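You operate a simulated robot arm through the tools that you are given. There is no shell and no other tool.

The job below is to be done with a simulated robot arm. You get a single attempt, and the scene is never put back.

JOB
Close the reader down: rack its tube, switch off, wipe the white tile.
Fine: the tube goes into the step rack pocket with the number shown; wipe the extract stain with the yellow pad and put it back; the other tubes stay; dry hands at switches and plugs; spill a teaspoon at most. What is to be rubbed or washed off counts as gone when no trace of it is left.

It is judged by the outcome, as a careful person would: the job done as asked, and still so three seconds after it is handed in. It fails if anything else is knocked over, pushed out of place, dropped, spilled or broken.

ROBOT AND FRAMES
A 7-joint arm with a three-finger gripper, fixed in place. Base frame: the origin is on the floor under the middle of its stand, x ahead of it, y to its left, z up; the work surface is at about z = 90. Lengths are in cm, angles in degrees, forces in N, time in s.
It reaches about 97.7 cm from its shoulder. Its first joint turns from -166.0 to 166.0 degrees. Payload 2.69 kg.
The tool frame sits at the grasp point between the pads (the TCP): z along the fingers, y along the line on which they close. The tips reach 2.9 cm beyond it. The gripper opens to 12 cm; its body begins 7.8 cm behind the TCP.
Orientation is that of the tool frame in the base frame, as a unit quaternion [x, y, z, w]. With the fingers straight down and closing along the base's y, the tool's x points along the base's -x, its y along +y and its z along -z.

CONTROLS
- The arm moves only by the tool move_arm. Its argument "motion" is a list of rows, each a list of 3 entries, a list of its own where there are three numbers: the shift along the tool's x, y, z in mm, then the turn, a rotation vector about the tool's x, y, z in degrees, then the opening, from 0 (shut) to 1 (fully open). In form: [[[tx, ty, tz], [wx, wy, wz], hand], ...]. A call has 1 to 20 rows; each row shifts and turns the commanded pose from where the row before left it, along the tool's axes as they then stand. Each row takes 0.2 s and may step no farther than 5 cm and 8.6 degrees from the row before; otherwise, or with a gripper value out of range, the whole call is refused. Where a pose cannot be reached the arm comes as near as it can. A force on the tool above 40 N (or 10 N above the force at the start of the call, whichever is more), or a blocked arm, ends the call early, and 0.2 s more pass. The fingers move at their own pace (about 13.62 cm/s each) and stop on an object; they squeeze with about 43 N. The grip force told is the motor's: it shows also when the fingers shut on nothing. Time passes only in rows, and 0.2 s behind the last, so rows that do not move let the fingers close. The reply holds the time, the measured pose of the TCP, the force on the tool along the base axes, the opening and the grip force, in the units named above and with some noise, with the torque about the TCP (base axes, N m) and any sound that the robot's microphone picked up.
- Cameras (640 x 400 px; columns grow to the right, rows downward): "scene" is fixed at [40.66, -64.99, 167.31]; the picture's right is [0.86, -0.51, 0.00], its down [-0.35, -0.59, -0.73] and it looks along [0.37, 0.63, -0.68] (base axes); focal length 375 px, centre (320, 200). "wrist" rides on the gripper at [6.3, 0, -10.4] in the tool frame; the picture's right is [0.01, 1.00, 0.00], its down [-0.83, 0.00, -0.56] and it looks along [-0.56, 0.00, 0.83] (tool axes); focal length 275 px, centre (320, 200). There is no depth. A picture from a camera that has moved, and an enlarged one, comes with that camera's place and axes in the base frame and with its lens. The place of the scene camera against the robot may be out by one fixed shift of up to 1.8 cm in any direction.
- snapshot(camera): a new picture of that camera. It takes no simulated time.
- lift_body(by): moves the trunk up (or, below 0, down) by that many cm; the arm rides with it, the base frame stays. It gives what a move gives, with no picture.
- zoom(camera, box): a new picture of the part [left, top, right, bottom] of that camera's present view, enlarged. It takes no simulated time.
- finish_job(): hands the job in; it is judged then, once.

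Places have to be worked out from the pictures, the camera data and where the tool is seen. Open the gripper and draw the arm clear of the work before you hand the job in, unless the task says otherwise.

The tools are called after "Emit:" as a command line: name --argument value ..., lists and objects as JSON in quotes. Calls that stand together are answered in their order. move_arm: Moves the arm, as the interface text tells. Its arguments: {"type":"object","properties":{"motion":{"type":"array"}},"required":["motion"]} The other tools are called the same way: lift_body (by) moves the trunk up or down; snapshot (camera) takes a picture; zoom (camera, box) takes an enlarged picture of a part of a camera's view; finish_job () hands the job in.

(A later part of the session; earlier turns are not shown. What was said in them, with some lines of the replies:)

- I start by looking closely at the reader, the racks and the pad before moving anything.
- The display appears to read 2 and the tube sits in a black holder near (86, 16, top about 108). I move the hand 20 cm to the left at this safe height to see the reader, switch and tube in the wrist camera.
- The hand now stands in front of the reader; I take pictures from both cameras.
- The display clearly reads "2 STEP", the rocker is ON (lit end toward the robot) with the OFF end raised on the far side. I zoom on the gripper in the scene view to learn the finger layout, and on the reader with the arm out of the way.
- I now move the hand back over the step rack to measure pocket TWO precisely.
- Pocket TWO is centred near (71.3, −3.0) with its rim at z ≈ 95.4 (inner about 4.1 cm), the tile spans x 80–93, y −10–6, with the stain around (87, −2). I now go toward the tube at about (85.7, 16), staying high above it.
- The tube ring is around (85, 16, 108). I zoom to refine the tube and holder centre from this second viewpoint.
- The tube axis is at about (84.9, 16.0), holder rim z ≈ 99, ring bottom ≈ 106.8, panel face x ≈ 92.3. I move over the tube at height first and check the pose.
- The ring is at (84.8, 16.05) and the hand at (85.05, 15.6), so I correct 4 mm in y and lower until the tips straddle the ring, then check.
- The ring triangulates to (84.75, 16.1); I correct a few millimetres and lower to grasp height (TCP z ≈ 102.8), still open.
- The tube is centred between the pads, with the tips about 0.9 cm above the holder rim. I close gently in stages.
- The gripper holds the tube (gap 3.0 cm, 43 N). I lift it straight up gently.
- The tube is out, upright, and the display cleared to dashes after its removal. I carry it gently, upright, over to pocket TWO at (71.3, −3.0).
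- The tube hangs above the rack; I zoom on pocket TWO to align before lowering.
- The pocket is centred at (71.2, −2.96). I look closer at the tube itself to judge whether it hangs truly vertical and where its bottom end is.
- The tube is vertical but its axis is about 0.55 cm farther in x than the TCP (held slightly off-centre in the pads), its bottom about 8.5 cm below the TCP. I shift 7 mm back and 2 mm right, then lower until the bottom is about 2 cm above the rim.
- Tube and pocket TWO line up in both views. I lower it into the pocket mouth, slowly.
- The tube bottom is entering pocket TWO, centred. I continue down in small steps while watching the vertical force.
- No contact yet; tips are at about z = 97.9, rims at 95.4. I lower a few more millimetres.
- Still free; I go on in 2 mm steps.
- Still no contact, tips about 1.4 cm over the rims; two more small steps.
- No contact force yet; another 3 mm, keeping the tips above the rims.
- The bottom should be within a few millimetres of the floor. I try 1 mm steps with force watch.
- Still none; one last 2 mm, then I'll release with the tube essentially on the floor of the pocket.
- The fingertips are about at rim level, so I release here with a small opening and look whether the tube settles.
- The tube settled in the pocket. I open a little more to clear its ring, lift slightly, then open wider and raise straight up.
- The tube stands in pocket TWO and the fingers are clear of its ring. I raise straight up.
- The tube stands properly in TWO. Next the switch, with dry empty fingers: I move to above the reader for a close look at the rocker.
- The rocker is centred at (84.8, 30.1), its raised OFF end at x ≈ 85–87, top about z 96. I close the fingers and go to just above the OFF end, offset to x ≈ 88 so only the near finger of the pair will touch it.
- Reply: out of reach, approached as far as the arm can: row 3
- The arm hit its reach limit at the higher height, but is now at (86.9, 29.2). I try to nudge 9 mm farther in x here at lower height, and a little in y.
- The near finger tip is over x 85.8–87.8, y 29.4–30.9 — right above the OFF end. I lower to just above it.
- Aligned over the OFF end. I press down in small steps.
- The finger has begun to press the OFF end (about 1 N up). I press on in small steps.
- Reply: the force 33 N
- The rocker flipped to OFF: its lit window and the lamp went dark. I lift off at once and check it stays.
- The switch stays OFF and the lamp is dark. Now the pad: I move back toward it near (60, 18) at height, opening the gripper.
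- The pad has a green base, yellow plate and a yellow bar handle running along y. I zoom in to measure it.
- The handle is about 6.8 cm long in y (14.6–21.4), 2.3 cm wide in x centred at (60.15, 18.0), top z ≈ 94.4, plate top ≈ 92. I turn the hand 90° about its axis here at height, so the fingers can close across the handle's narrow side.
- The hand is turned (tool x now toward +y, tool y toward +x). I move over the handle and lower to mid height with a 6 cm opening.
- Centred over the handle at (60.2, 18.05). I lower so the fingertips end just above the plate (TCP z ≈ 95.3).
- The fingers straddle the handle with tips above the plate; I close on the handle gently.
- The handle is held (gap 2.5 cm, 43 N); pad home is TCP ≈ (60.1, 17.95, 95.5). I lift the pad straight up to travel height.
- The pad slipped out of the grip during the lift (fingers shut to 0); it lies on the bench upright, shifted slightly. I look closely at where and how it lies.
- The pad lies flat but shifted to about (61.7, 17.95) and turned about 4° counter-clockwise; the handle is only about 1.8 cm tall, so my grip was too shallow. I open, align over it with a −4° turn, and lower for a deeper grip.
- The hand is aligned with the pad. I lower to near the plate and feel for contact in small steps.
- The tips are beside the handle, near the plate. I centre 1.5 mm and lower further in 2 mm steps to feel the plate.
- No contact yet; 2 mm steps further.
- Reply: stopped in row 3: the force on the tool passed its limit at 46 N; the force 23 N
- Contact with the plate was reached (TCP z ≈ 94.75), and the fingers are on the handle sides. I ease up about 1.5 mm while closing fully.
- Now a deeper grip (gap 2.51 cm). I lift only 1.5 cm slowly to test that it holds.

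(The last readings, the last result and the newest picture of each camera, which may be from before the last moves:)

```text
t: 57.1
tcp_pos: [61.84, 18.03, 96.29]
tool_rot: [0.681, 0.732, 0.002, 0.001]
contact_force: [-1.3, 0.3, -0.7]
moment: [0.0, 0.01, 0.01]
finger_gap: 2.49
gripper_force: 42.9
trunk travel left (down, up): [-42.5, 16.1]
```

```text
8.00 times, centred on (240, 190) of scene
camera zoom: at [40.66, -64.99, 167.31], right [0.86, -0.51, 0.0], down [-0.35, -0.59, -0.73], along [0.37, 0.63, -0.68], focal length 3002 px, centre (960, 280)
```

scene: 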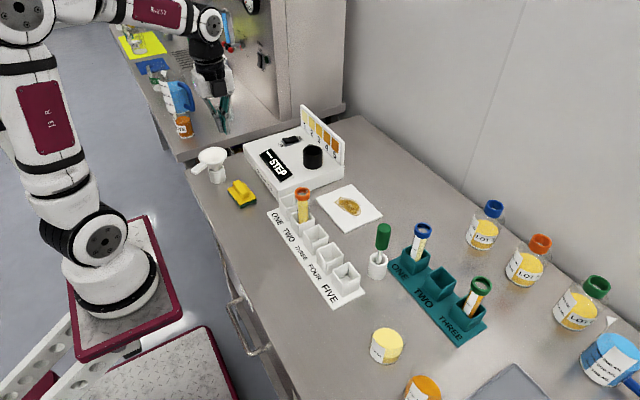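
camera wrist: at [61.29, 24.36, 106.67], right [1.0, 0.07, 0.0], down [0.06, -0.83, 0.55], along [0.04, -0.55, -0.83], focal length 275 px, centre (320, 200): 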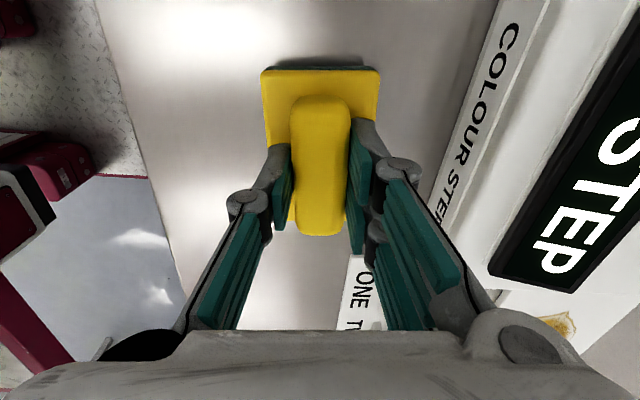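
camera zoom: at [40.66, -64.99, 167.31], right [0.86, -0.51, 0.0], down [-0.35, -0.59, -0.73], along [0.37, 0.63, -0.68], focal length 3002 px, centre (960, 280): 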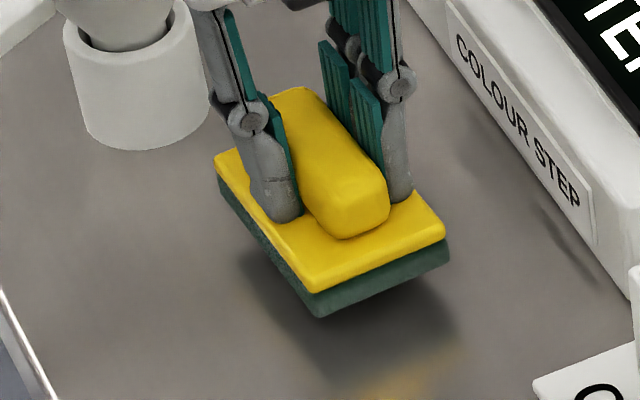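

The pad is hanging securely (gap 2.49, unchanged in the hand). I turn it back square by +4° and lift gently to travel height.

Emit:
move_arm --motion '[[[0, 0, -8], [0, 0, 0], 0], [[0, 0, -12], [0, 0, 1], 0], [[0, 0, -15], [0, 0, 1.5], 0], [[0, 0, -18], [0, 0, 1.5], 0], [[0, 0, -20], [0, 0, 0], 0], [[0, 0, -20], [0, 0, 0], 0], [[0, 0, -20], [0, 0, 0], 0], [[0, 0, -20], [0, 0, 0], 0], [[0, 0, -15], [0, 0, 0], 0], [[0, 0, -10], [0, 0, 0], 0], [[0, 0, 0], [0, 0, 0], 0]]'

Emit:
snapshot --camera "wrist"

```text
t: 59.5
tcp_pos: [61.74, 17.77, 112.07]
tool_rot: [0.707, 0.708, 0.002, 0.001]
contact_force: [-0.3, -0.1, -0.1]
moment: [0.01, -0.02, -0.06]
finger_gap: 2.51
gripper_force: 43.2
trunk travel left (down, up): [-42.5, 16.1]
```

```text
taken
camera wrist: at [61.65, 24.25, 122.45], right [1.0, 0.0, 0.0], down [0.0, -0.83, 0.55], along [0.01, -0.55, -0.83], focal length 275 px, centre (320, 200)
```

wrist: 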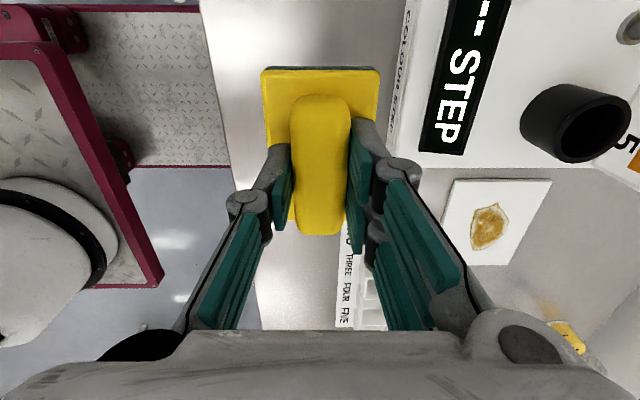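

The pad is held and square. I carry it over to above the stain at about (87, −2).

Emit:
move_arm --motion '[[[-8, 10, 0], [0, 0, 0], 0], [[-15, 20, 0], [0, 0, 0], 0], [[-17.5, 22.5, 0], [0, 0, 0], 0], [[-17.5, 22.5, 0], [0, 0, 0], 0], [[-17.5, 22.5, 0], [0, 0, 0], 0], [[-17.5, 22.5, 0], [0, 0, 0], 0], [[-17.5, 22.5, 0], [0, 0, 0], 0], [[-17.5, 22.5, 0], [0, 0, 0], 0], [[-17.5, 22.5, 0], [0, 0, 0], 0], [[-17.5, 22.5, 0], [0, 0, 0], 0], [[-17.5, 22.5, 0], [0, 0, 0], 0], [[-12, 15, 0], [0, 0, 0], 0], [[-6, 7.5, 0], [0, 0, 0], 0], [[0, 0, 0], [0, 0, 0], 0], [[0, 0, 0], [0, 0, 0], 0]]'

Emit:
snapshot --camera "wrist"

Emit:
snapshot --camera "scene"

```text
t: 62.7
tcp_pos: [87.15, -1.98, 112.03]
tool_rot: [0.706, 0.708, 0.002, 0.002]
contact_force: [0.1, 0.6, -0.4]
moment: [0.01, -0.03, -0.02]
finger_gap: 2.51
gripper_force: 42.8
trunk travel left (down, up): [-42.5, 16.1]
```

```text
taken
camera wrist: at [87.03, 4.31, 122.47], right [1.0, 0.0, 0.0], down [0.0, -0.83, 0.55], along [0.01, -0.55, -0.83], focal length 275 px, centre (320, 200)
```

wrist: 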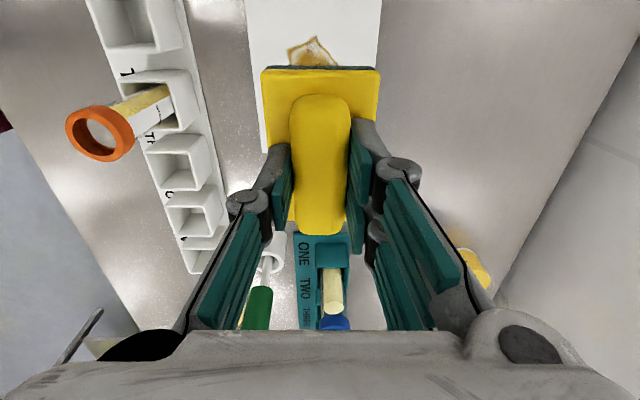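

```text
taken
```

scene: 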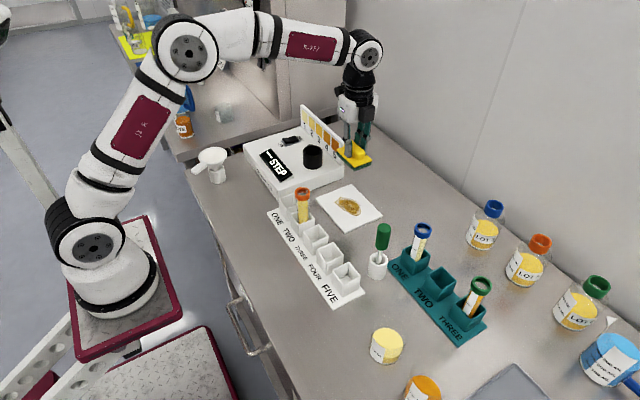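

The pad is above the stain. I lower to about 1.5 cm over the tile.

Emit:
move_arm --motion '[[[0, 0, 20], [0, 0, 0], 0], [[0, 0, 30], [0, 0, 0], 0], [[0, 0, 35], [0, 0, 0], 0], [[0, 0, 35], [0, 0, 0], 0], [[0, 0, 20], [0, 0, 0], 0], [[0, 0, 8], [0, 0, 0], 0], [[0, 0, 0], [0, 0, 0], 0], [[0, 0, 0], [0, 0, 0], 0]]'

Emit:
snapshot --camera "wrist"

Emit:
zoom --camera "scene" --box '[270, 130, 430, 250]'

```text
t: 64.5
tcp_pos: [87.14, -1.93, 97.27]
tool_rot: [0.707, 0.707, 0.002, 0.001]
contact_force: [-0.3, 0.2, -0.8]
moment: [0.02, 0.01, 0.01]
finger_gap: 2.48
gripper_force: 43.1
trunk travel left (down, up): [-42.5, 16.1]
```

```text
taken
camera wrist: at [87.1, 4.48, 107.64], right [1.0, 0.0, 0.0], down [0.0, -0.83, 0.55], along [0.01, -0.55, -0.83], focal length 275 px, centre (320, 200)
```

wrist: 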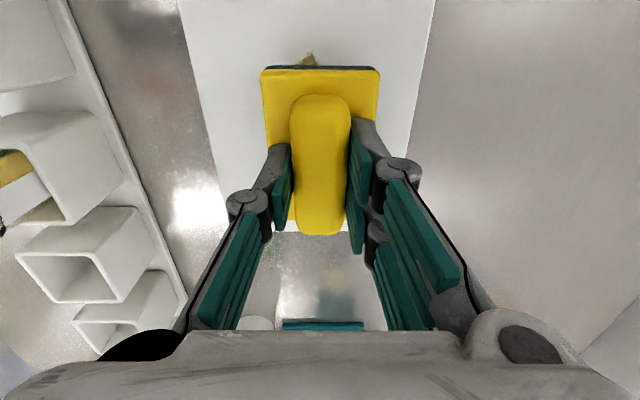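

```text
3.33 times, centred on (350, 190) of scene
camera zoom: at [40.66, -64.99, 167.31], right [0.86, -0.51, 0.0], down [-0.35, -0.59, -0.73], along [0.37, 0.63, -0.68], focal length 1251 px, centre (220, 233)
```

zoom: 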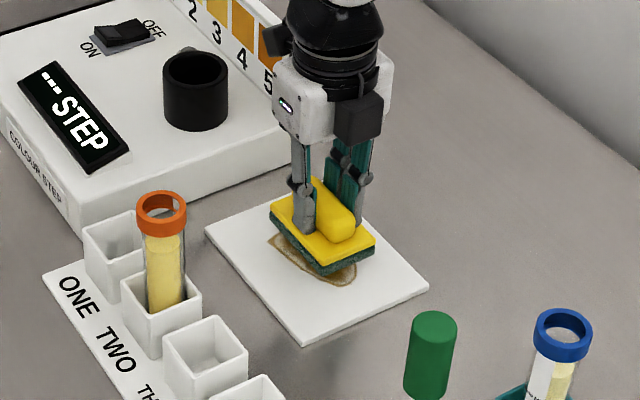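

Good alignment. I lower in small steps to touch the tile.

Emit:
move_arm --motion '[[[0, 0, 8], [0, 0, 0], 0], [[0, 0, 5], [0, 0, 0], 0], [[0, 0, 3], [0, 0, 0], 0], [[0, 0, 0], [0, 0, 0], 0]]'

```text
t: 65.5
tcp_pos: [87.35, -1.95, 95.62]
tool_rot: [0.707, 0.707, 0.003, 0.001]
contact_force: [-0.3, -1.0, 0.3]
moment: [-0.03, -0.02, 0.01]
finger_gap: 2.53
gripper_force: 43.3
trunk travel left (down, up): [-42.5, 16.1]
```

Nearly touching; I go on in 1–2 mm steps.

Emit:
move_arm --motion '[[[0, 0, 1.5], [0, 0, 0], 0], [[0, 0, 1.5], [0, 0, 0], 0], [[0, 0, 0], [0, 0, 0], 0]]'

```text
t: 66.3
tcp_pos: [87.15, -1.83, 95.63]
tool_rot: [0.707, 0.707, 0.003, 0.002]
contact_force: [-1.8, 0.8, 15.4]
moment: [0.0, 0.34, -0.03]
finger_gap: 2.51
gripper_force: 42.8
trunk travel left (down, up): [-42.5, 16.1]
```

Contact at about 15 N. I ease slightly and make a first test stroke of 3 cm toward −y, then check the tile has not moved.

Emit:
move_arm --motion '[[[0, 0, -0.7], [0, 0, 0], 0], [[-8, 0, 0], [0, 0, 0], 0], [[-10, 0, 0], [0, 0, 0], 0], [[-10, 0, 0], [0, 0, 0], 0], [[-7, 0, 0], [0, 0, 0], 0], [[0, 0, 0], [0, 0, 0], 0]]'

Emit:
zoom --camera "scene" --box '[270, 130, 430, 250]'

Emit:
snapshot --camera "wrist"

```text
t: 67.7
tcp_pos: [87.28, -5.25, 95.63]
tool_rot: [0.708, 0.707, 0.003, 0.002]
contact_force: [1.4, 3.4, 14.3]
moment: [0.22, 0.01, 0.0]
finger_gap: 2.49
gripper_force: 43.2
trunk travel left (down, up): [-42.5, 16.1]
```

```text
3.33 times, centred on (350, 190) of scene
camera zoom: at [40.66, -64.99, 167.31], right [0.86, -0.51, 0.0], down [-0.35, -0.59, -0.73], along [0.37, 0.63, -0.68], focal length 1251 px, centre (220, 233)
```

zoom: 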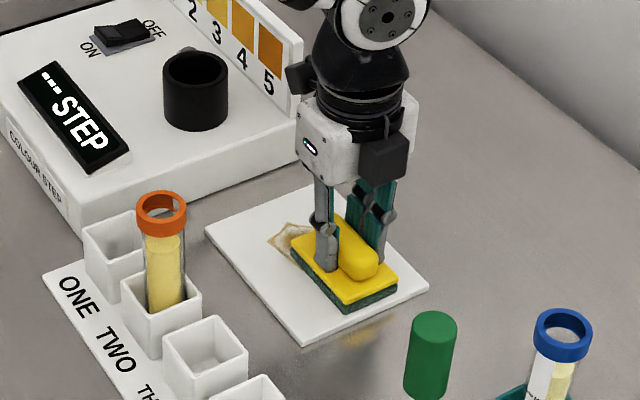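

```text
taken
camera wrist: at [87.18, 1.12, 105.98], right [1.0, 0.0, 0.01], down [0.0, -0.83, 0.55], along [0.01, -0.55, -0.83], focal length 275 px, centre (320, 200)
```

wrist: 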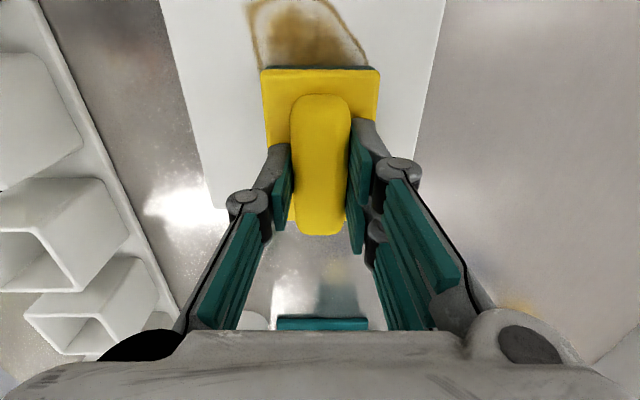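

The tile stays put (its corners are unchanged) and friction is low. I make a zigzag of strokes over the whole stain area, staying on the tile.

Emit:
move_arm --motion '[[[10, 0, 0], [0, 0, 0], 0], [[15, 0, 0], [0, 0, 0], 0], [[15, 0, 0], [0, 0, 0], 0], [[15, 0, 0], [0, 0, 0], 0], [[10, 0, 0], [0, 0, 0], 0], [[0, -15, 0], [0, 0, 0], 0], [[-10, 0, 0], [0, 0, 0], 0], [[-15, 0, 0], [0, 0, 0], 0], [[-15, 0, 0], [0, 0, 0], 0], [[-15, 0, 0], [0, 0, 0], 0], [[-10, 0, 0], [0, 0, 0], 0], [[0, 17, 0], [0, 0, 0], 0], [[0, 17, 0], [0, 0, 0], 0], [[10, 0, 0], [0, 0, 0], 0], [[15, 0, 0], [0, 0, 0], 0], [[15, 0, 0], [0, 0, 0], 0], [[15, 0, 0], [0, 0, 0], 0], [[10, 0, 0], [0, 0, 0], 0], [[0, -10, 0], [0, 0, 0], 0], [[0, -9, 0], [0, 0, 0], 0]]'

Emit:
snapshot --camera "wrist"

Emit:
zoom --camera "scene" --box '[270, 130, 430, 250]'

```text
t: 71.9
tcp_pos: [87.43, 1.3, 95.7]
tool_rot: [0.707, 0.708, 0.003, 0.002]
contact_force: [2.5, 0.0, 8.6]
moment: [-0.11, 0.05, -0.01]
finger_gap: 2.5
gripper_force: 43.0
trunk travel left (down, up): [-42.5, 16.1]
```

```text
taken
camera wrist: at [87.3, 7.65, 105.97], right [1.0, 0.0, 0.01], down [0.0, -0.83, 0.55], along [0.01, -0.55, -0.83], focal length 275 px, centre (320, 200)
```

wrist: 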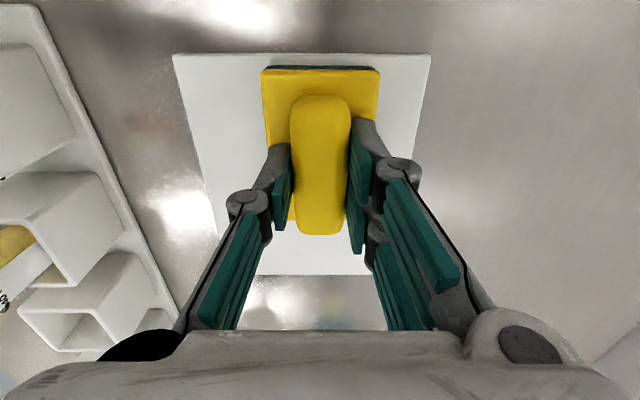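

```text
3.33 times, centred on (350, 190) of scene
camera zoom: at [40.66, -64.99, 167.31], right [0.86, -0.51, 0.0], down [-0.35, -0.59, -0.73], along [0.37, 0.63, -0.68], focal length 1251 px, centre (220, 233)
```

zoom: 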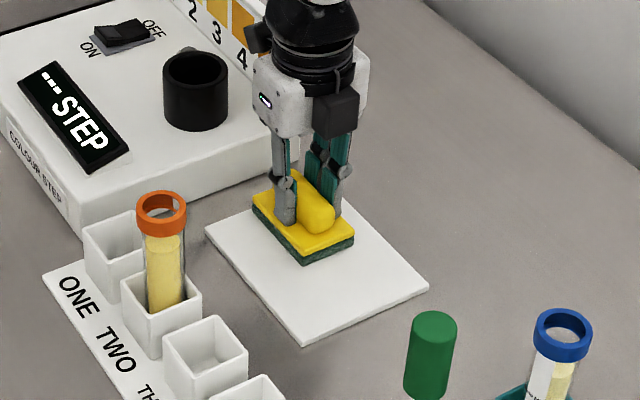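

The tile looks clean where visible and has not moved. I do a second full pass with a wider x range to remove any faint trace.

Emit:
move_arm --motion '[[[-10, 0, 0.4], [0, 0, 0], 0], [[-15, 0, 0], [0, 0, 0], 0], [[-15, 0, 0], [0, 0, 0], 0], [[-15, 0, 0], [0, 0, 0], 0], [[-10, 0, 0], [0, 0, 0], 0], [[0, -12, 0], [0, 0, 0], 0], [[0, -12, 0], [0, 0, 0], 0], [[10, 0, 0], [0, 0, 0], 0], [[15, 0, 0], [0, 0, 0], 0], [[15, 0, 0], [0, 0, 0], 0], [[15, 0, 0], [0, 0, 0], 0], [[10, 0, 0], [0, 0, 0], 0], [[0, 15, 0], [0, 0, 0], 0], [[0, 15, 0], [0, 0, 0], 0], [[0, 15, 0], [0, 0, 0], 0], [[-10, 0, 0], [0, 0, 0], 0], [[-15, 0, 0], [0, 0, 0], 0], [[-15, 0, 0], [0, 0, 0], 0], [[-15, 0, 0], [0, 0, 0], 0], [[-10, 0, 0], [0, 0, 0], 0]]'

Emit:
zoom --camera "scene" --box '[300, 160, 400, 240]'

Emit:
snapshot --camera "wrist"

```text
t: 76.1
tcp_pos: [89.44, -5.33, 95.56]
tool_rot: [0.707, 0.707, 0.004, 0.003]
contact_force: [0.9, 10.6, 34.2]
moment: [0.46, 0.15, -0.07]
finger_gap: 2.51
gripper_force: 43.0
trunk travel left (down, up): [-42.5, 16.1]
```

```text
5.00 times, centred on (350, 200) of scene
camera zoom: at [40.66, -64.99, 167.31], right [0.86, -0.51, 0.0], down [-0.35, -0.59, -0.73], along [0.37, 0.63, -0.68], focal length 1876 px, centre (170, 200)
```

zoom: 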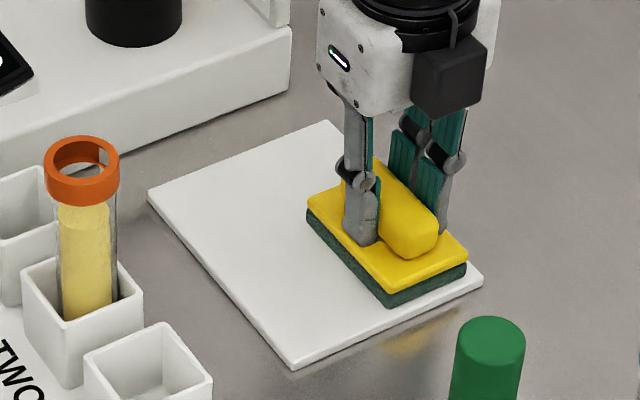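

```text
taken
camera wrist: at [89.21, 1.08, 105.94], right [1.0, 0.0, 0.01], down [0.0, -0.83, 0.55], along [0.01, -0.55, -0.83], focal length 275 px, centre (320, 200)
```

wrist: 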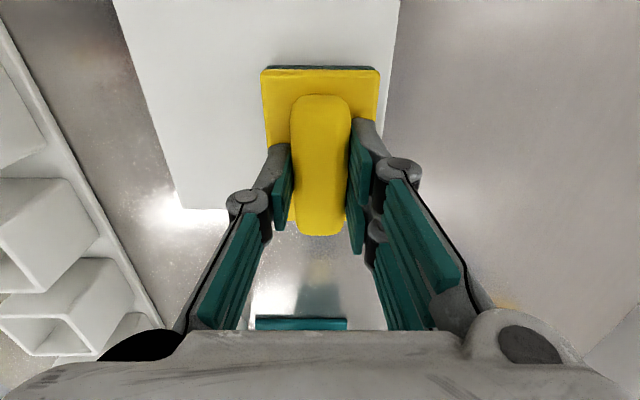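

The force rose to 34 N at this end, so I lift off now, straight up, and inspect the whole tile.

Emit:
move_arm --motion '[[[0, 0, -3], [0, 0, 0], 0], [[0, 0, -8], [0, 0, 0], 0], [[0, 0, -15], [0, 0, 0], 0], [[0, 0, -20], [0, 0, 0], 0], [[0, 0, -25], [0, 0, 0], 0], [[0, 0, -30], [0, 0, 0], 0], [[0, 0, -30], [0, 0, 0], 0], [[0, 0, -25], [0, 0, 0], 0], [[0, 0, -10], [0, 0, 0], 0], [[0, 0, 0], [0, 0, 0], 0]]'

Emit:
zoom --camera "scene" --box '[300, 165, 400, 245]'

Emit:
snapshot --camera "wrist"

Emit:
snapshot --camera "scene"

```text
t: 78.3
tcp_pos: [88.98, -5.35, 112.08]
tool_rot: [0.707, 0.707, 0.003, 0.002]
contact_force: [-0.4, -0.1, -0.8]
moment: [-0.01, -0.02, 0.01]
finger_gap: 2.51
gripper_force: 43.5
trunk travel left (down, up): [-42.5, 16.1]
```

```text
5.00 times, centred on (350, 205) of scene
camera zoom: at [40.66, -64.99, 167.31], right [0.86, -0.51, 0.0], down [-0.35, -0.59, -0.73], along [0.37, 0.63, -0.68], focal length 1876 px, centre (170, 175)
```

zoom: 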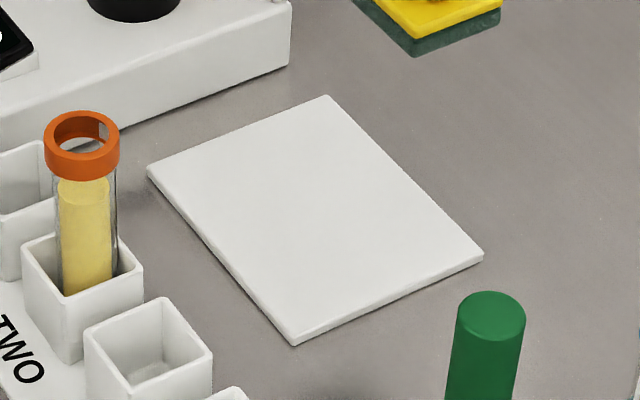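

```text
taken
camera wrist: at [89.0, 0.85, 122.49], right [1.0, 0.0, 0.0], down [0.0, -0.83, 0.55], along [0.01, -0.55, -0.83], focal length 275 px, centre (320, 200)
```

wrist: 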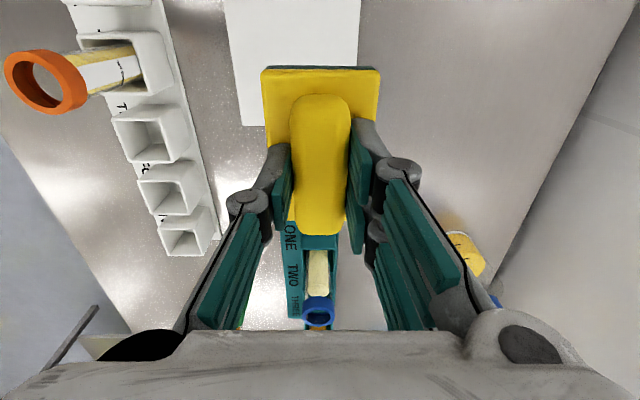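

```text
taken
```

scene: 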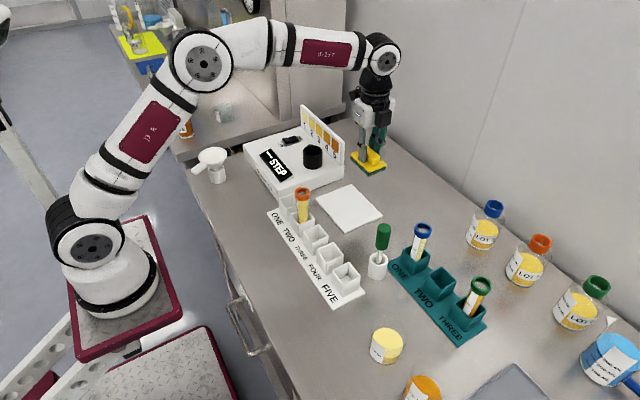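

The tile is spotless and exactly where it was. Now I carry the pad back toward its original place at (60.1, 18.0).

Emit:
move_arm --motion '[[[5, -6, 0], [0, 0, 0], 0], [[11, -14, 0], [0, 0, 0], 0], [[17.5, -21.7, 0], [0, 0, 0], 0], [[17.5, -21.7, 0], [0, 0, 0], 0], [[17.5, -21.7, 0], [0, 0, 0], 0], [[17.5, -21.7, 0], [0, 0, 0], 0], [[17.5, -21.7, 0], [0, 0, 0], 0], [[17.5, -21.7, 0], [0, 0, 0], 0], [[17.5, -21.7, 0], [0, 0, 0], 0], [[17.5, -21.7, 0], [0, 0, 0], 0], [[17.5, -21.7, 0], [0, 0, 0], 0], [[17.5, -21.7, 0], [0, 0, 0], 0], [[17.5, -21.7, 0], [0, 0, 0], 0], [[12, -15, 0], [0, 0, 0], 0], [[8, -10, 0], [0, 0, 0], 0], [[5, -5.5, 0], [0, 0, 0], 0], [[0, 0, 0], [0, 0, 0], 0], [[0, 0, 0], [0, 0, 0], 0]]'

Emit:
snapshot --camera "wrist"

Emit:
zoom --camera "scene" --box '[190, 110, 290, 220]'

```text
t: 82.1
tcp_pos: [60.32, 18.18, 111.92]
tool_rot: [0.707, 0.707, 0.003, 0.001]
contact_force: [-0.2, 0.5, 0.2]
moment: [0.01, -0.03, 0.03]
finger_gap: 2.5
gripper_force: 42.9
trunk travel left (down, up): [-42.5, 16.1]
```

```text
taken
camera wrist: at [60.16, 24.48, 122.4], right [1.0, 0.0, 0.0], down [0.0, -0.83, 0.55], along [0.01, -0.55, -0.83], focal length 275 px, centre (320, 200)
```

wrist: 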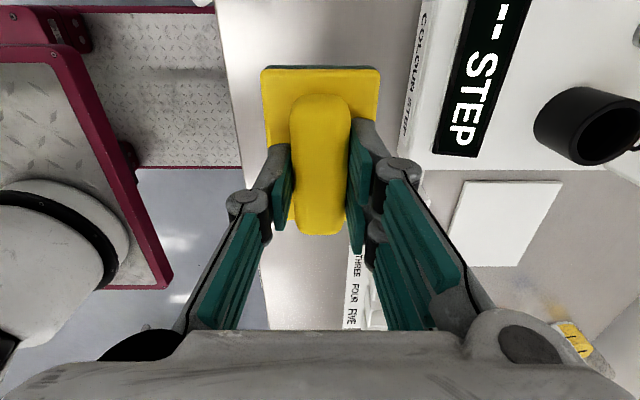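

```text
3.64 times, centred on (240, 165) of scene
camera zoom: at [40.66, -64.99, 167.31], right [0.86, -0.51, 0.0], down [-0.35, -0.59, -0.73], along [0.37, 0.63, -0.68], focal length 1364 px, centre (611, 327)
```

zoom: 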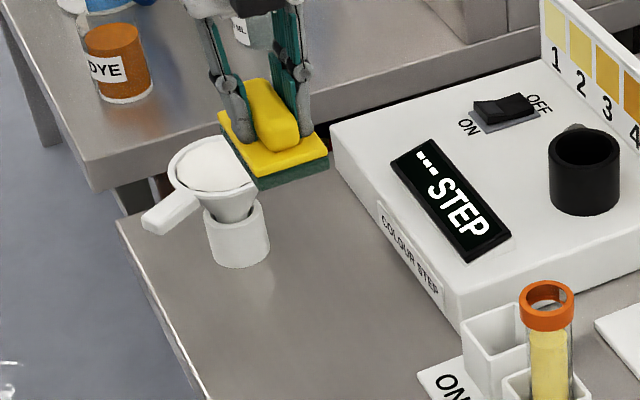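

Aligned above its place; I lower the pad to about 1 cm above the bench with a small correction.

Emit:
move_arm --motion '[[[-1, -1.5, 20], [0, 0, 0], 0], [[0, 0, 30], [0, 0, 0], 0], [[0, 0, 35], [0, 0, 0], 0], [[0, 0, 35], [0, 0, 0], 0], [[0, 0, 25], [0, 0, 0], 0], [[0, 0, 12], [0, 0, 0], 0], [[0, 0, 5], [0, 0, 0], 0], [[0, 0, 0], [0, 0, 0], 0], [[0, 0, 0], [0, 0, 0], 0]]'

Emit:
zoom --camera "scene" --box '[210, 165, 270, 220]'

Emit:
snapshot --camera "wrist"

```text
t: 84.1
tcp_pos: [60.25, 17.97, 95.78]
tool_rot: [0.707, 0.707, 0.002, 0.001]
contact_force: [-0.5, 0.4, -0.5]
moment: [0.01, 0.0, -0.01]
finger_gap: 2.52
gripper_force: 43.2
trunk travel left (down, up): [-42.5, 16.1]
```

```text
7.27 times, centred on (240, 192) of scene
camera zoom: at [40.66, -64.99, 167.31], right [0.86, -0.51, 0.0], down [-0.35, -0.59, -0.73], along [0.37, 0.63, -0.68], focal length 2729 px, centre (902, 254)
```

zoom: 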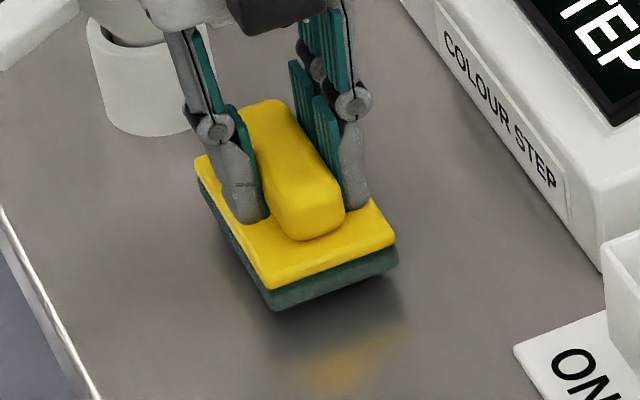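

```text
taken
camera wrist: at [60.18, 24.31, 106.21], right [1.0, 0.0, 0.0], down [0.0, -0.83, 0.55], along [0.01, -0.55, -0.83], focal length 275 px, centre (320, 200)
```

wrist: 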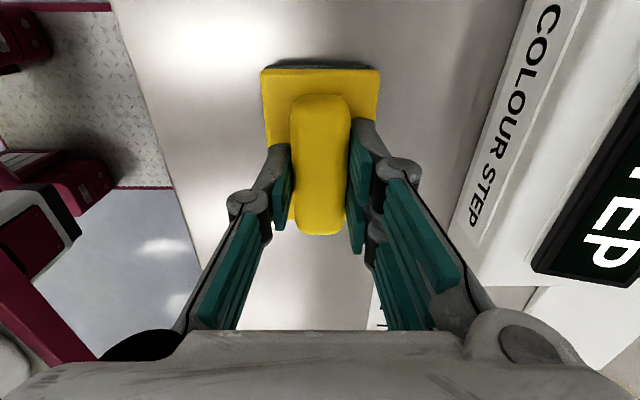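

The pad hovers about 1 cm over its original footprint, within about 2 mm. I correct that and set it down softly.

Emit:
move_arm --motion '[[[-1, -1.8, 3], [0, 0, 0], 0], [[0, 0, 3], [0, 0, 0], 0], [[0, 0, 2], [0, 0, 0], 0], [[0, 0, 1], [0, 0, 0], 0], [[0, 0, 0], [0, 0, 0], 0]]'

Emit:
zoom --camera "scene" --box '[210, 165, 270, 220]'

```text
t: 85.3
tcp_pos: [60.05, 17.82, 94.93]
tool_rot: [0.707, 0.707, 0.002, 0.001]
contact_force: [-0.2, -0.3, -0.9]
moment: [-0.02, 0.02, 0.02]
finger_gap: 2.49
gripper_force: 42.9
trunk travel left (down, up): [-42.5, 16.1]
```

```text
7.27 times, centred on (240, 192) of scene
camera zoom: at [40.66, -64.99, 167.31], right [0.86, -0.51, 0.0], down [-0.35, -0.59, -0.73], along [0.37, 0.63, -0.68], focal length 2729 px, centre (902, 254)
```

zoom: 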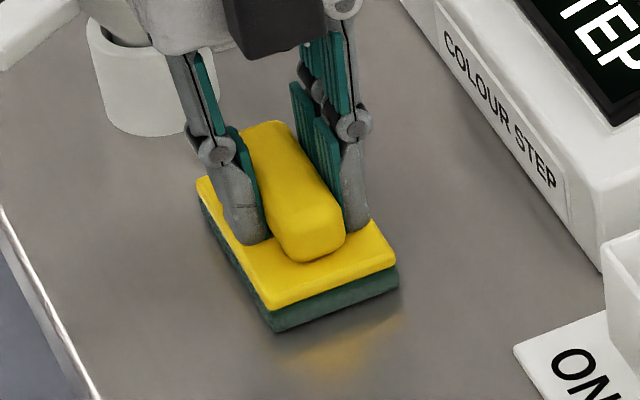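

The pad is almost down, matching the original footprint. I lower 1–2 mm to contact.

Emit:
move_arm --motion '[[[0, -1, 1], [0, 0, 0], 0], [[0, 0, 1], [0, 0, 0], 0], [[0, 0, 0], [0, 0, 0], 0]]'

```text
t: 86.1
tcp_pos: [60.06, 17.78, 94.73]
tool_rot: [0.707, 0.707, 0.004, 0.001]
contact_force: [-1.1, -5.5, 21.8]
moment: [-0.51, 0.25, 0.0]
finger_gap: 2.53
gripper_force: 43.2
trunk travel left (down, up): [-42.5, 16.1]
```

Contact at 22 N; I relieve the press slightly and open the fingers slowly.

Emit:
move_arm --motion '[[[0, 0, -1], [0, 0, 0], 0], [[0, 0, 0], [0, 0, 0], 0.2], [[0, 0, 0], [0, 0, 0], 0.22], [[0, 0, 0], [0, 0, 0], 0.25], [[0, 0, 0], [0, 0, 0], 0.3], [[0, 0, 0], [0, 0, 0], 0.34], [[0, 0, 0], [0, 0, 0], 0.34]]'

Emit:
zoom --camera "scene" --box '[210, 165, 270, 220]'

Emit:
snapshot --camera "wrist"

```text
t: 87.7
tcp_pos: [59.94, 17.79, 94.67]
tool_rot: [0.707, 0.707, 0.002, 0.001]
contact_force: [-0.7, -0.6, 8.2]
moment: [0.01, -0.01, 0.01]
finger_gap: 4.11
gripper_force: 5.3
trunk travel left (down, up): [-42.5, 16.1]
```

```text
7.27 times, centred on (240, 192) of scene
camera zoom: at [40.66, -64.99, 167.31], right [0.86, -0.51, 0.0], down [-0.35, -0.59, -0.73], along [0.37, 0.63, -0.68], focal length 2729 px, centre (902, 254)
```

zoom: 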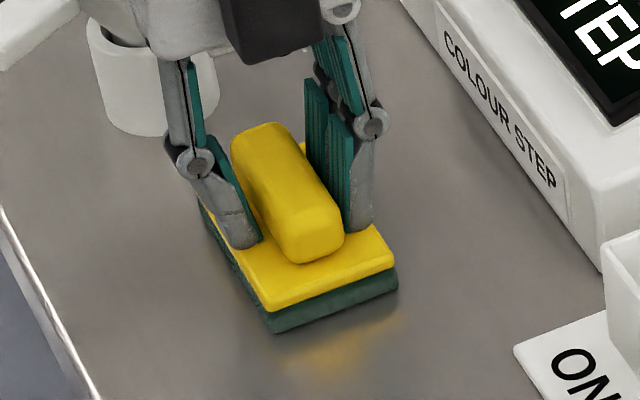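

```text
taken
camera wrist: at [59.91, 24.18, 105.07], right [1.0, 0.0, 0.0], down [0.0, -0.83, 0.55], along [0.01, -0.55, -0.83], focal length 275 px, centre (320, 200)
```

wrist: 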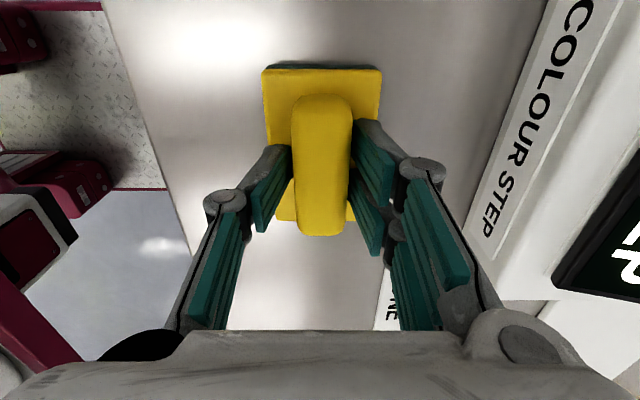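

The handle is free; the tips still rest lightly on the plate. I raise straight up slowly at first, then to travel height.

Emit:
move_arm --motion '[[[0, 0, -2], [0, 0, 0], 0.36], [[0, 0, -4], [0, 0, 0], 0.4], [[0, 0, -10], [0, 0, 0], 0.4], [[0, 0, -20], [0, 0, 0], 0.4], [[0, 0, -35], [0, 0, 0], 0.5], [[0, 0, -45], [0, 0, 0], 0.5], [[0, 0, -45], [0, 0, 0], 0.5], [[0, 0, -30], [0, 0, 0], 0.5], [[0, 0, 0], [0, 0, 0], 0.5]]'

Emit:
zoom --camera "scene" --box '[210, 165, 270, 220]'

Emit:
snapshot --camera "wrist"

Emit:
snapshot --camera "scene"

```text
t: 89.7
tcp_pos: [60.13, 17.62, 113.79]
tool_rot: [0.707, 0.707, 0.003, 0.002]
contact_force: [0.0, -0.8, 0.9]
moment: [0.02, -0.01, 0.01]
finger_gap: 6.01
gripper_force: 0.1
trunk travel left (down, up): [-42.5, 16.1]
```

```text
7.27 times, centred on (240, 192) of scene
camera zoom: at [40.66, -64.99, 167.31], right [0.86, -0.51, 0.0], down [-0.35, -0.59, -0.73], along [0.37, 0.63, -0.68], focal length 2729 px, centre (902, 254)
```

zoom: 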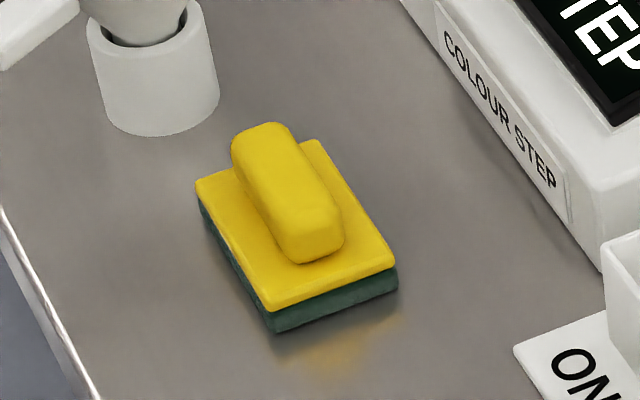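

```text
taken
camera wrist: at [60.01, 23.93, 124.12], right [1.0, 0.0, 0.0], down [0.0, -0.83, 0.55], along [0.01, -0.55, -0.83], focal length 275 px, centre (320, 200)
```

wrist: 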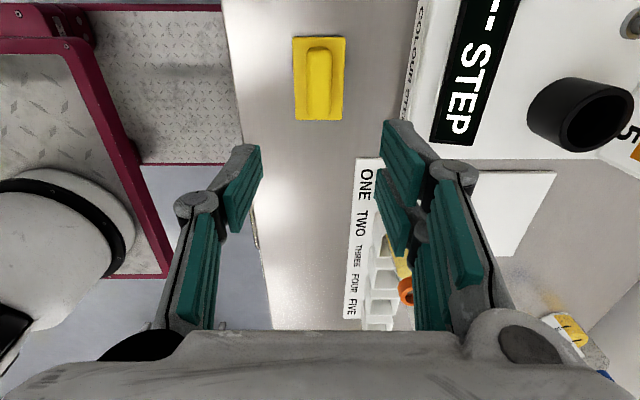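

```text
taken
```

scene: 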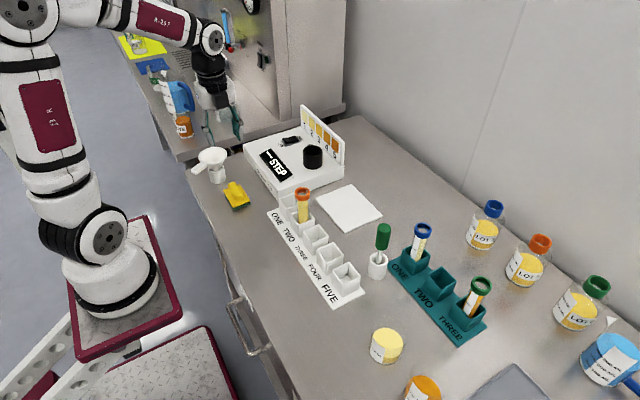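

The pad is back within about a millimetre of its original place. I rise, turn the hand back to its starting orientation.

Emit:
move_arm --motion '[[[0, 0, -40], [0, 0, 0], 0.8], [[0, 0, -40], [0, 0, 0], 1], [[0, 0, 0], [0, 0, -7.5], 1], [[0, 0, 0], [0, 0, -7.5], 1], [[0, 0, 0], [0, 0, -7.5], 1], [[0, 0, 0], [0, 0, -7.5], 1], [[0, 0, 0], [0, 0, -7.5], 1], [[0, 0, 0], [0, 0, -7.5], 1], [[0, 0, 0], [0, 0, -7.5], 1], [[0, 0, 0], [0, 0, -7.5], 1], [[0, 0, 0], [0, 0, -7.5], 1], [[0, 0, 0], [0, 0, -7.5], 1], [[0, 0, 0], [0, 0, -7.5], 1], [[0, 0, 0], [0, 0, -7.5], 1], [[0, 0, 0], [0, 0, 0], 1]]'

```text
t: 92.9
tcp_pos: [59.99, 17.7, 121.89]
tool_rot: [-0.001, 1.0, 0.001, 0.002]
contact_force: [-0.1, -0.5, -1.1]
moment: [-0.01, 0.01, 0.0]
finger_gap: 11.99
gripper_force: 0.0
trunk travel left (down, up): [-42.5, 16.1]
```

Now I move back to the starting position over the bench, clear of everything, and look at the tile and racks from there.

Emit:
move_arm --motion '[[[3, -40, 0], [0, 0, 0], 1], [[3, -40, 0], [0, 0, 0], 1], [[3, -40, 0], [0, 0, 0], 1], [[3, -40, 0], [0, 0, 0], 1], [[3, -36, 0], [0, 0, 0], 1], [[0, 0, 0], [0, 0, 0], 1], [[0, 0, 0], [0, 0, 0], 1]]'

Emit:
snapshot --camera "wrist"

Emit:
zoom --camera "wrist" --box '[240, 180, 400, 280]'

Emit:
zoom --camera "scene" --box '[260, 170, 390, 310]'

Emit:
snapshot --camera "scene"

```text
t: 94.5
tcp_pos: [58.39, -1.73, 121.81]
tool_rot: [0.0, 1.0, 0.001, 0.003]
contact_force: [-0.8, 0.7, 0.5]
moment: [-0.02, 0.0, -0.03]
finger_gap: 12.02
gripper_force: 0.0
trunk travel left (down, up): [-42.5, 16.1]
```

```text
taken
camera wrist: at [52.08, -1.64, 132.04], right [0.0, 1.0, 0.0], down [0.83, 0.0, 0.56], along [0.56, 0.0, -0.83], focal length 275 px, centre (320, 200)
```

wrist: 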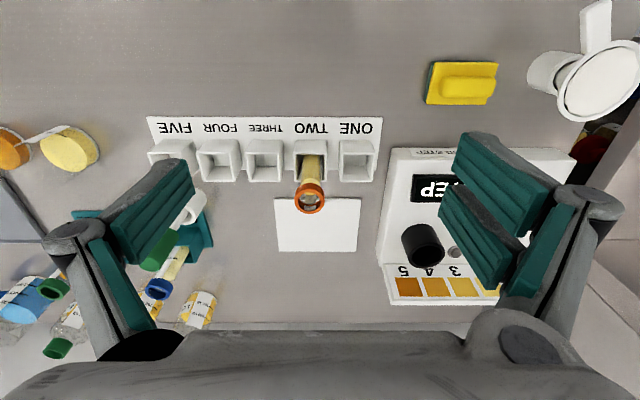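

```text
4.00 times, centred on (320, 230) of wrist
camera zoom: at [52.08, -1.64, 132.04], right [0.0, 1.0, 0.0], down [0.83, 0.0, 0.56], along [0.56, 0.0, -0.83], focal length 1101 px, centre (320, 80)
```

zoom: 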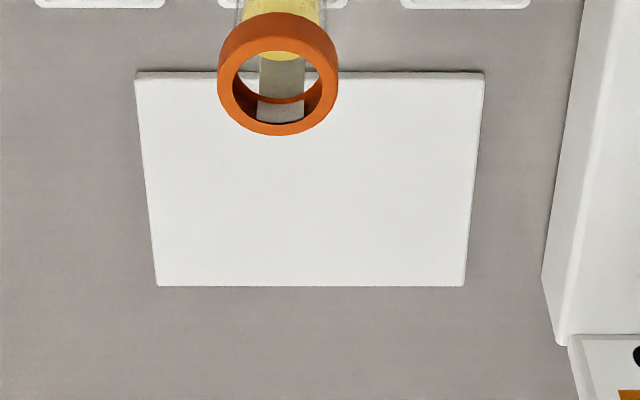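

```text
2.86 times, centred on (325, 240) of scene
camera zoom: at [40.66, -64.99, 167.31], right [0.86, -0.51, 0.0], down [-0.35, -0.59, -0.73], along [0.37, 0.63, -0.68], focal length 1072 px, centre (306, 86)
```

zoom: 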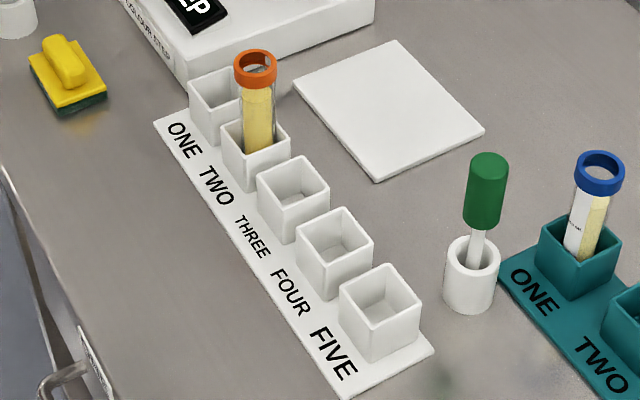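

```text
taken
```

scene: 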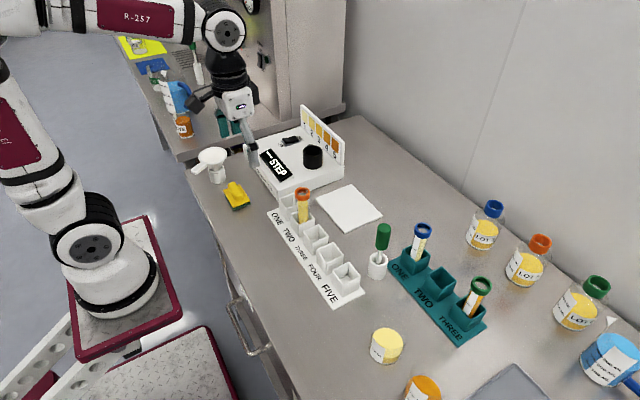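

The tile is spotless and unmoved, the tube stands in TWO, the pad is back. I check the rocker and lamp once more before handing in.

Emit:
zoom --camera "scene" --box '[240, 95, 360, 200]'

Emit:
zoom --camera "scene" --box '[275, 175, 335, 230]'

```text
3.81 times, centred on (300, 148) of scene
camera zoom: at [40.66, -64.99, 167.31], right [0.86, -0.51, 0.0], down [-0.35, -0.59, -0.73], along [0.37, 0.63, -0.68], focal length 1429 px, centre (396, 400)
```

zoom: 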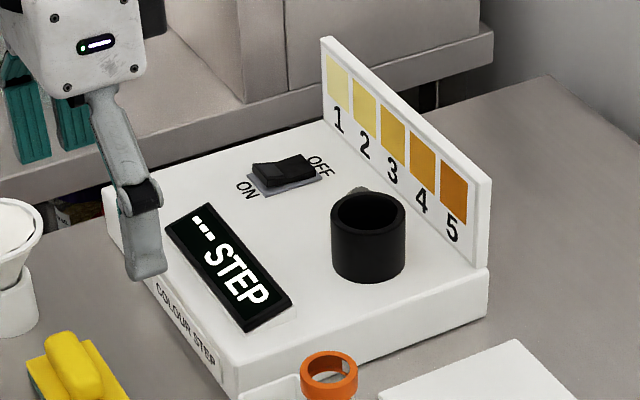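

```text
7.27 times, centred on (305, 202) of scene
camera zoom: at [40.66, -64.99, 167.31], right [0.86, -0.51, 0.0], down [-0.35, -0.59, -0.73], along [0.37, 0.63, -0.68], focal length 2729 px, centre (429, 182)
```

zoom: 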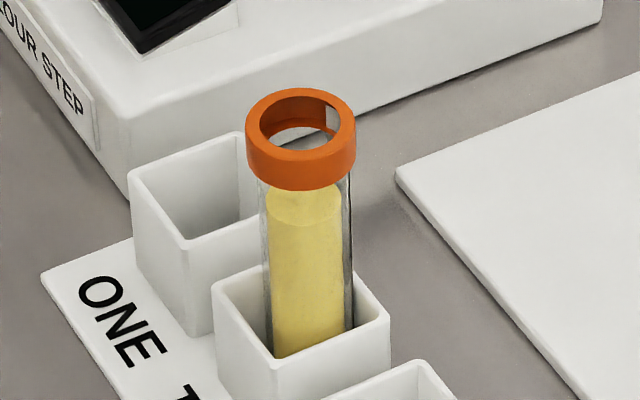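

The rocker is down on the OFF side and the lamp is dark. The tube stands upright in pocket TWO, the tile is clean, the pad is home, and the gripper is open and clear, so I hand the job in.

Emit:
finish_job

```text
The job is handed in.
```

The reader is closed down and the job is handed in, with one mishap: the pad slipped out of the gripper on my first try at lifting it.

- **Tube:** the display read 2, so the tube went into pocket TWO of the white step rack. It stands upright and I saw no spill. The other tubes were not touched.
- **Switch:** the rocker is down on OFF, pressed before I handled the pad so the fingers were dry. Its window and the lamp are dark, but the display still shows "--- STEP".
- **Tile:** I wiped the stain off with the yellow pad in two passes. No trace shows in close views from either camera, and the tile has not moved.
- **Pad:** when it slipped it stayed upright on the bench, shifted about 1.6 cm and turned about 4°. I gripped it lower, wiped the tile, and set it back within 1 to 2 mm of where it started.

The gripper is open and the arm is back at its starting position.
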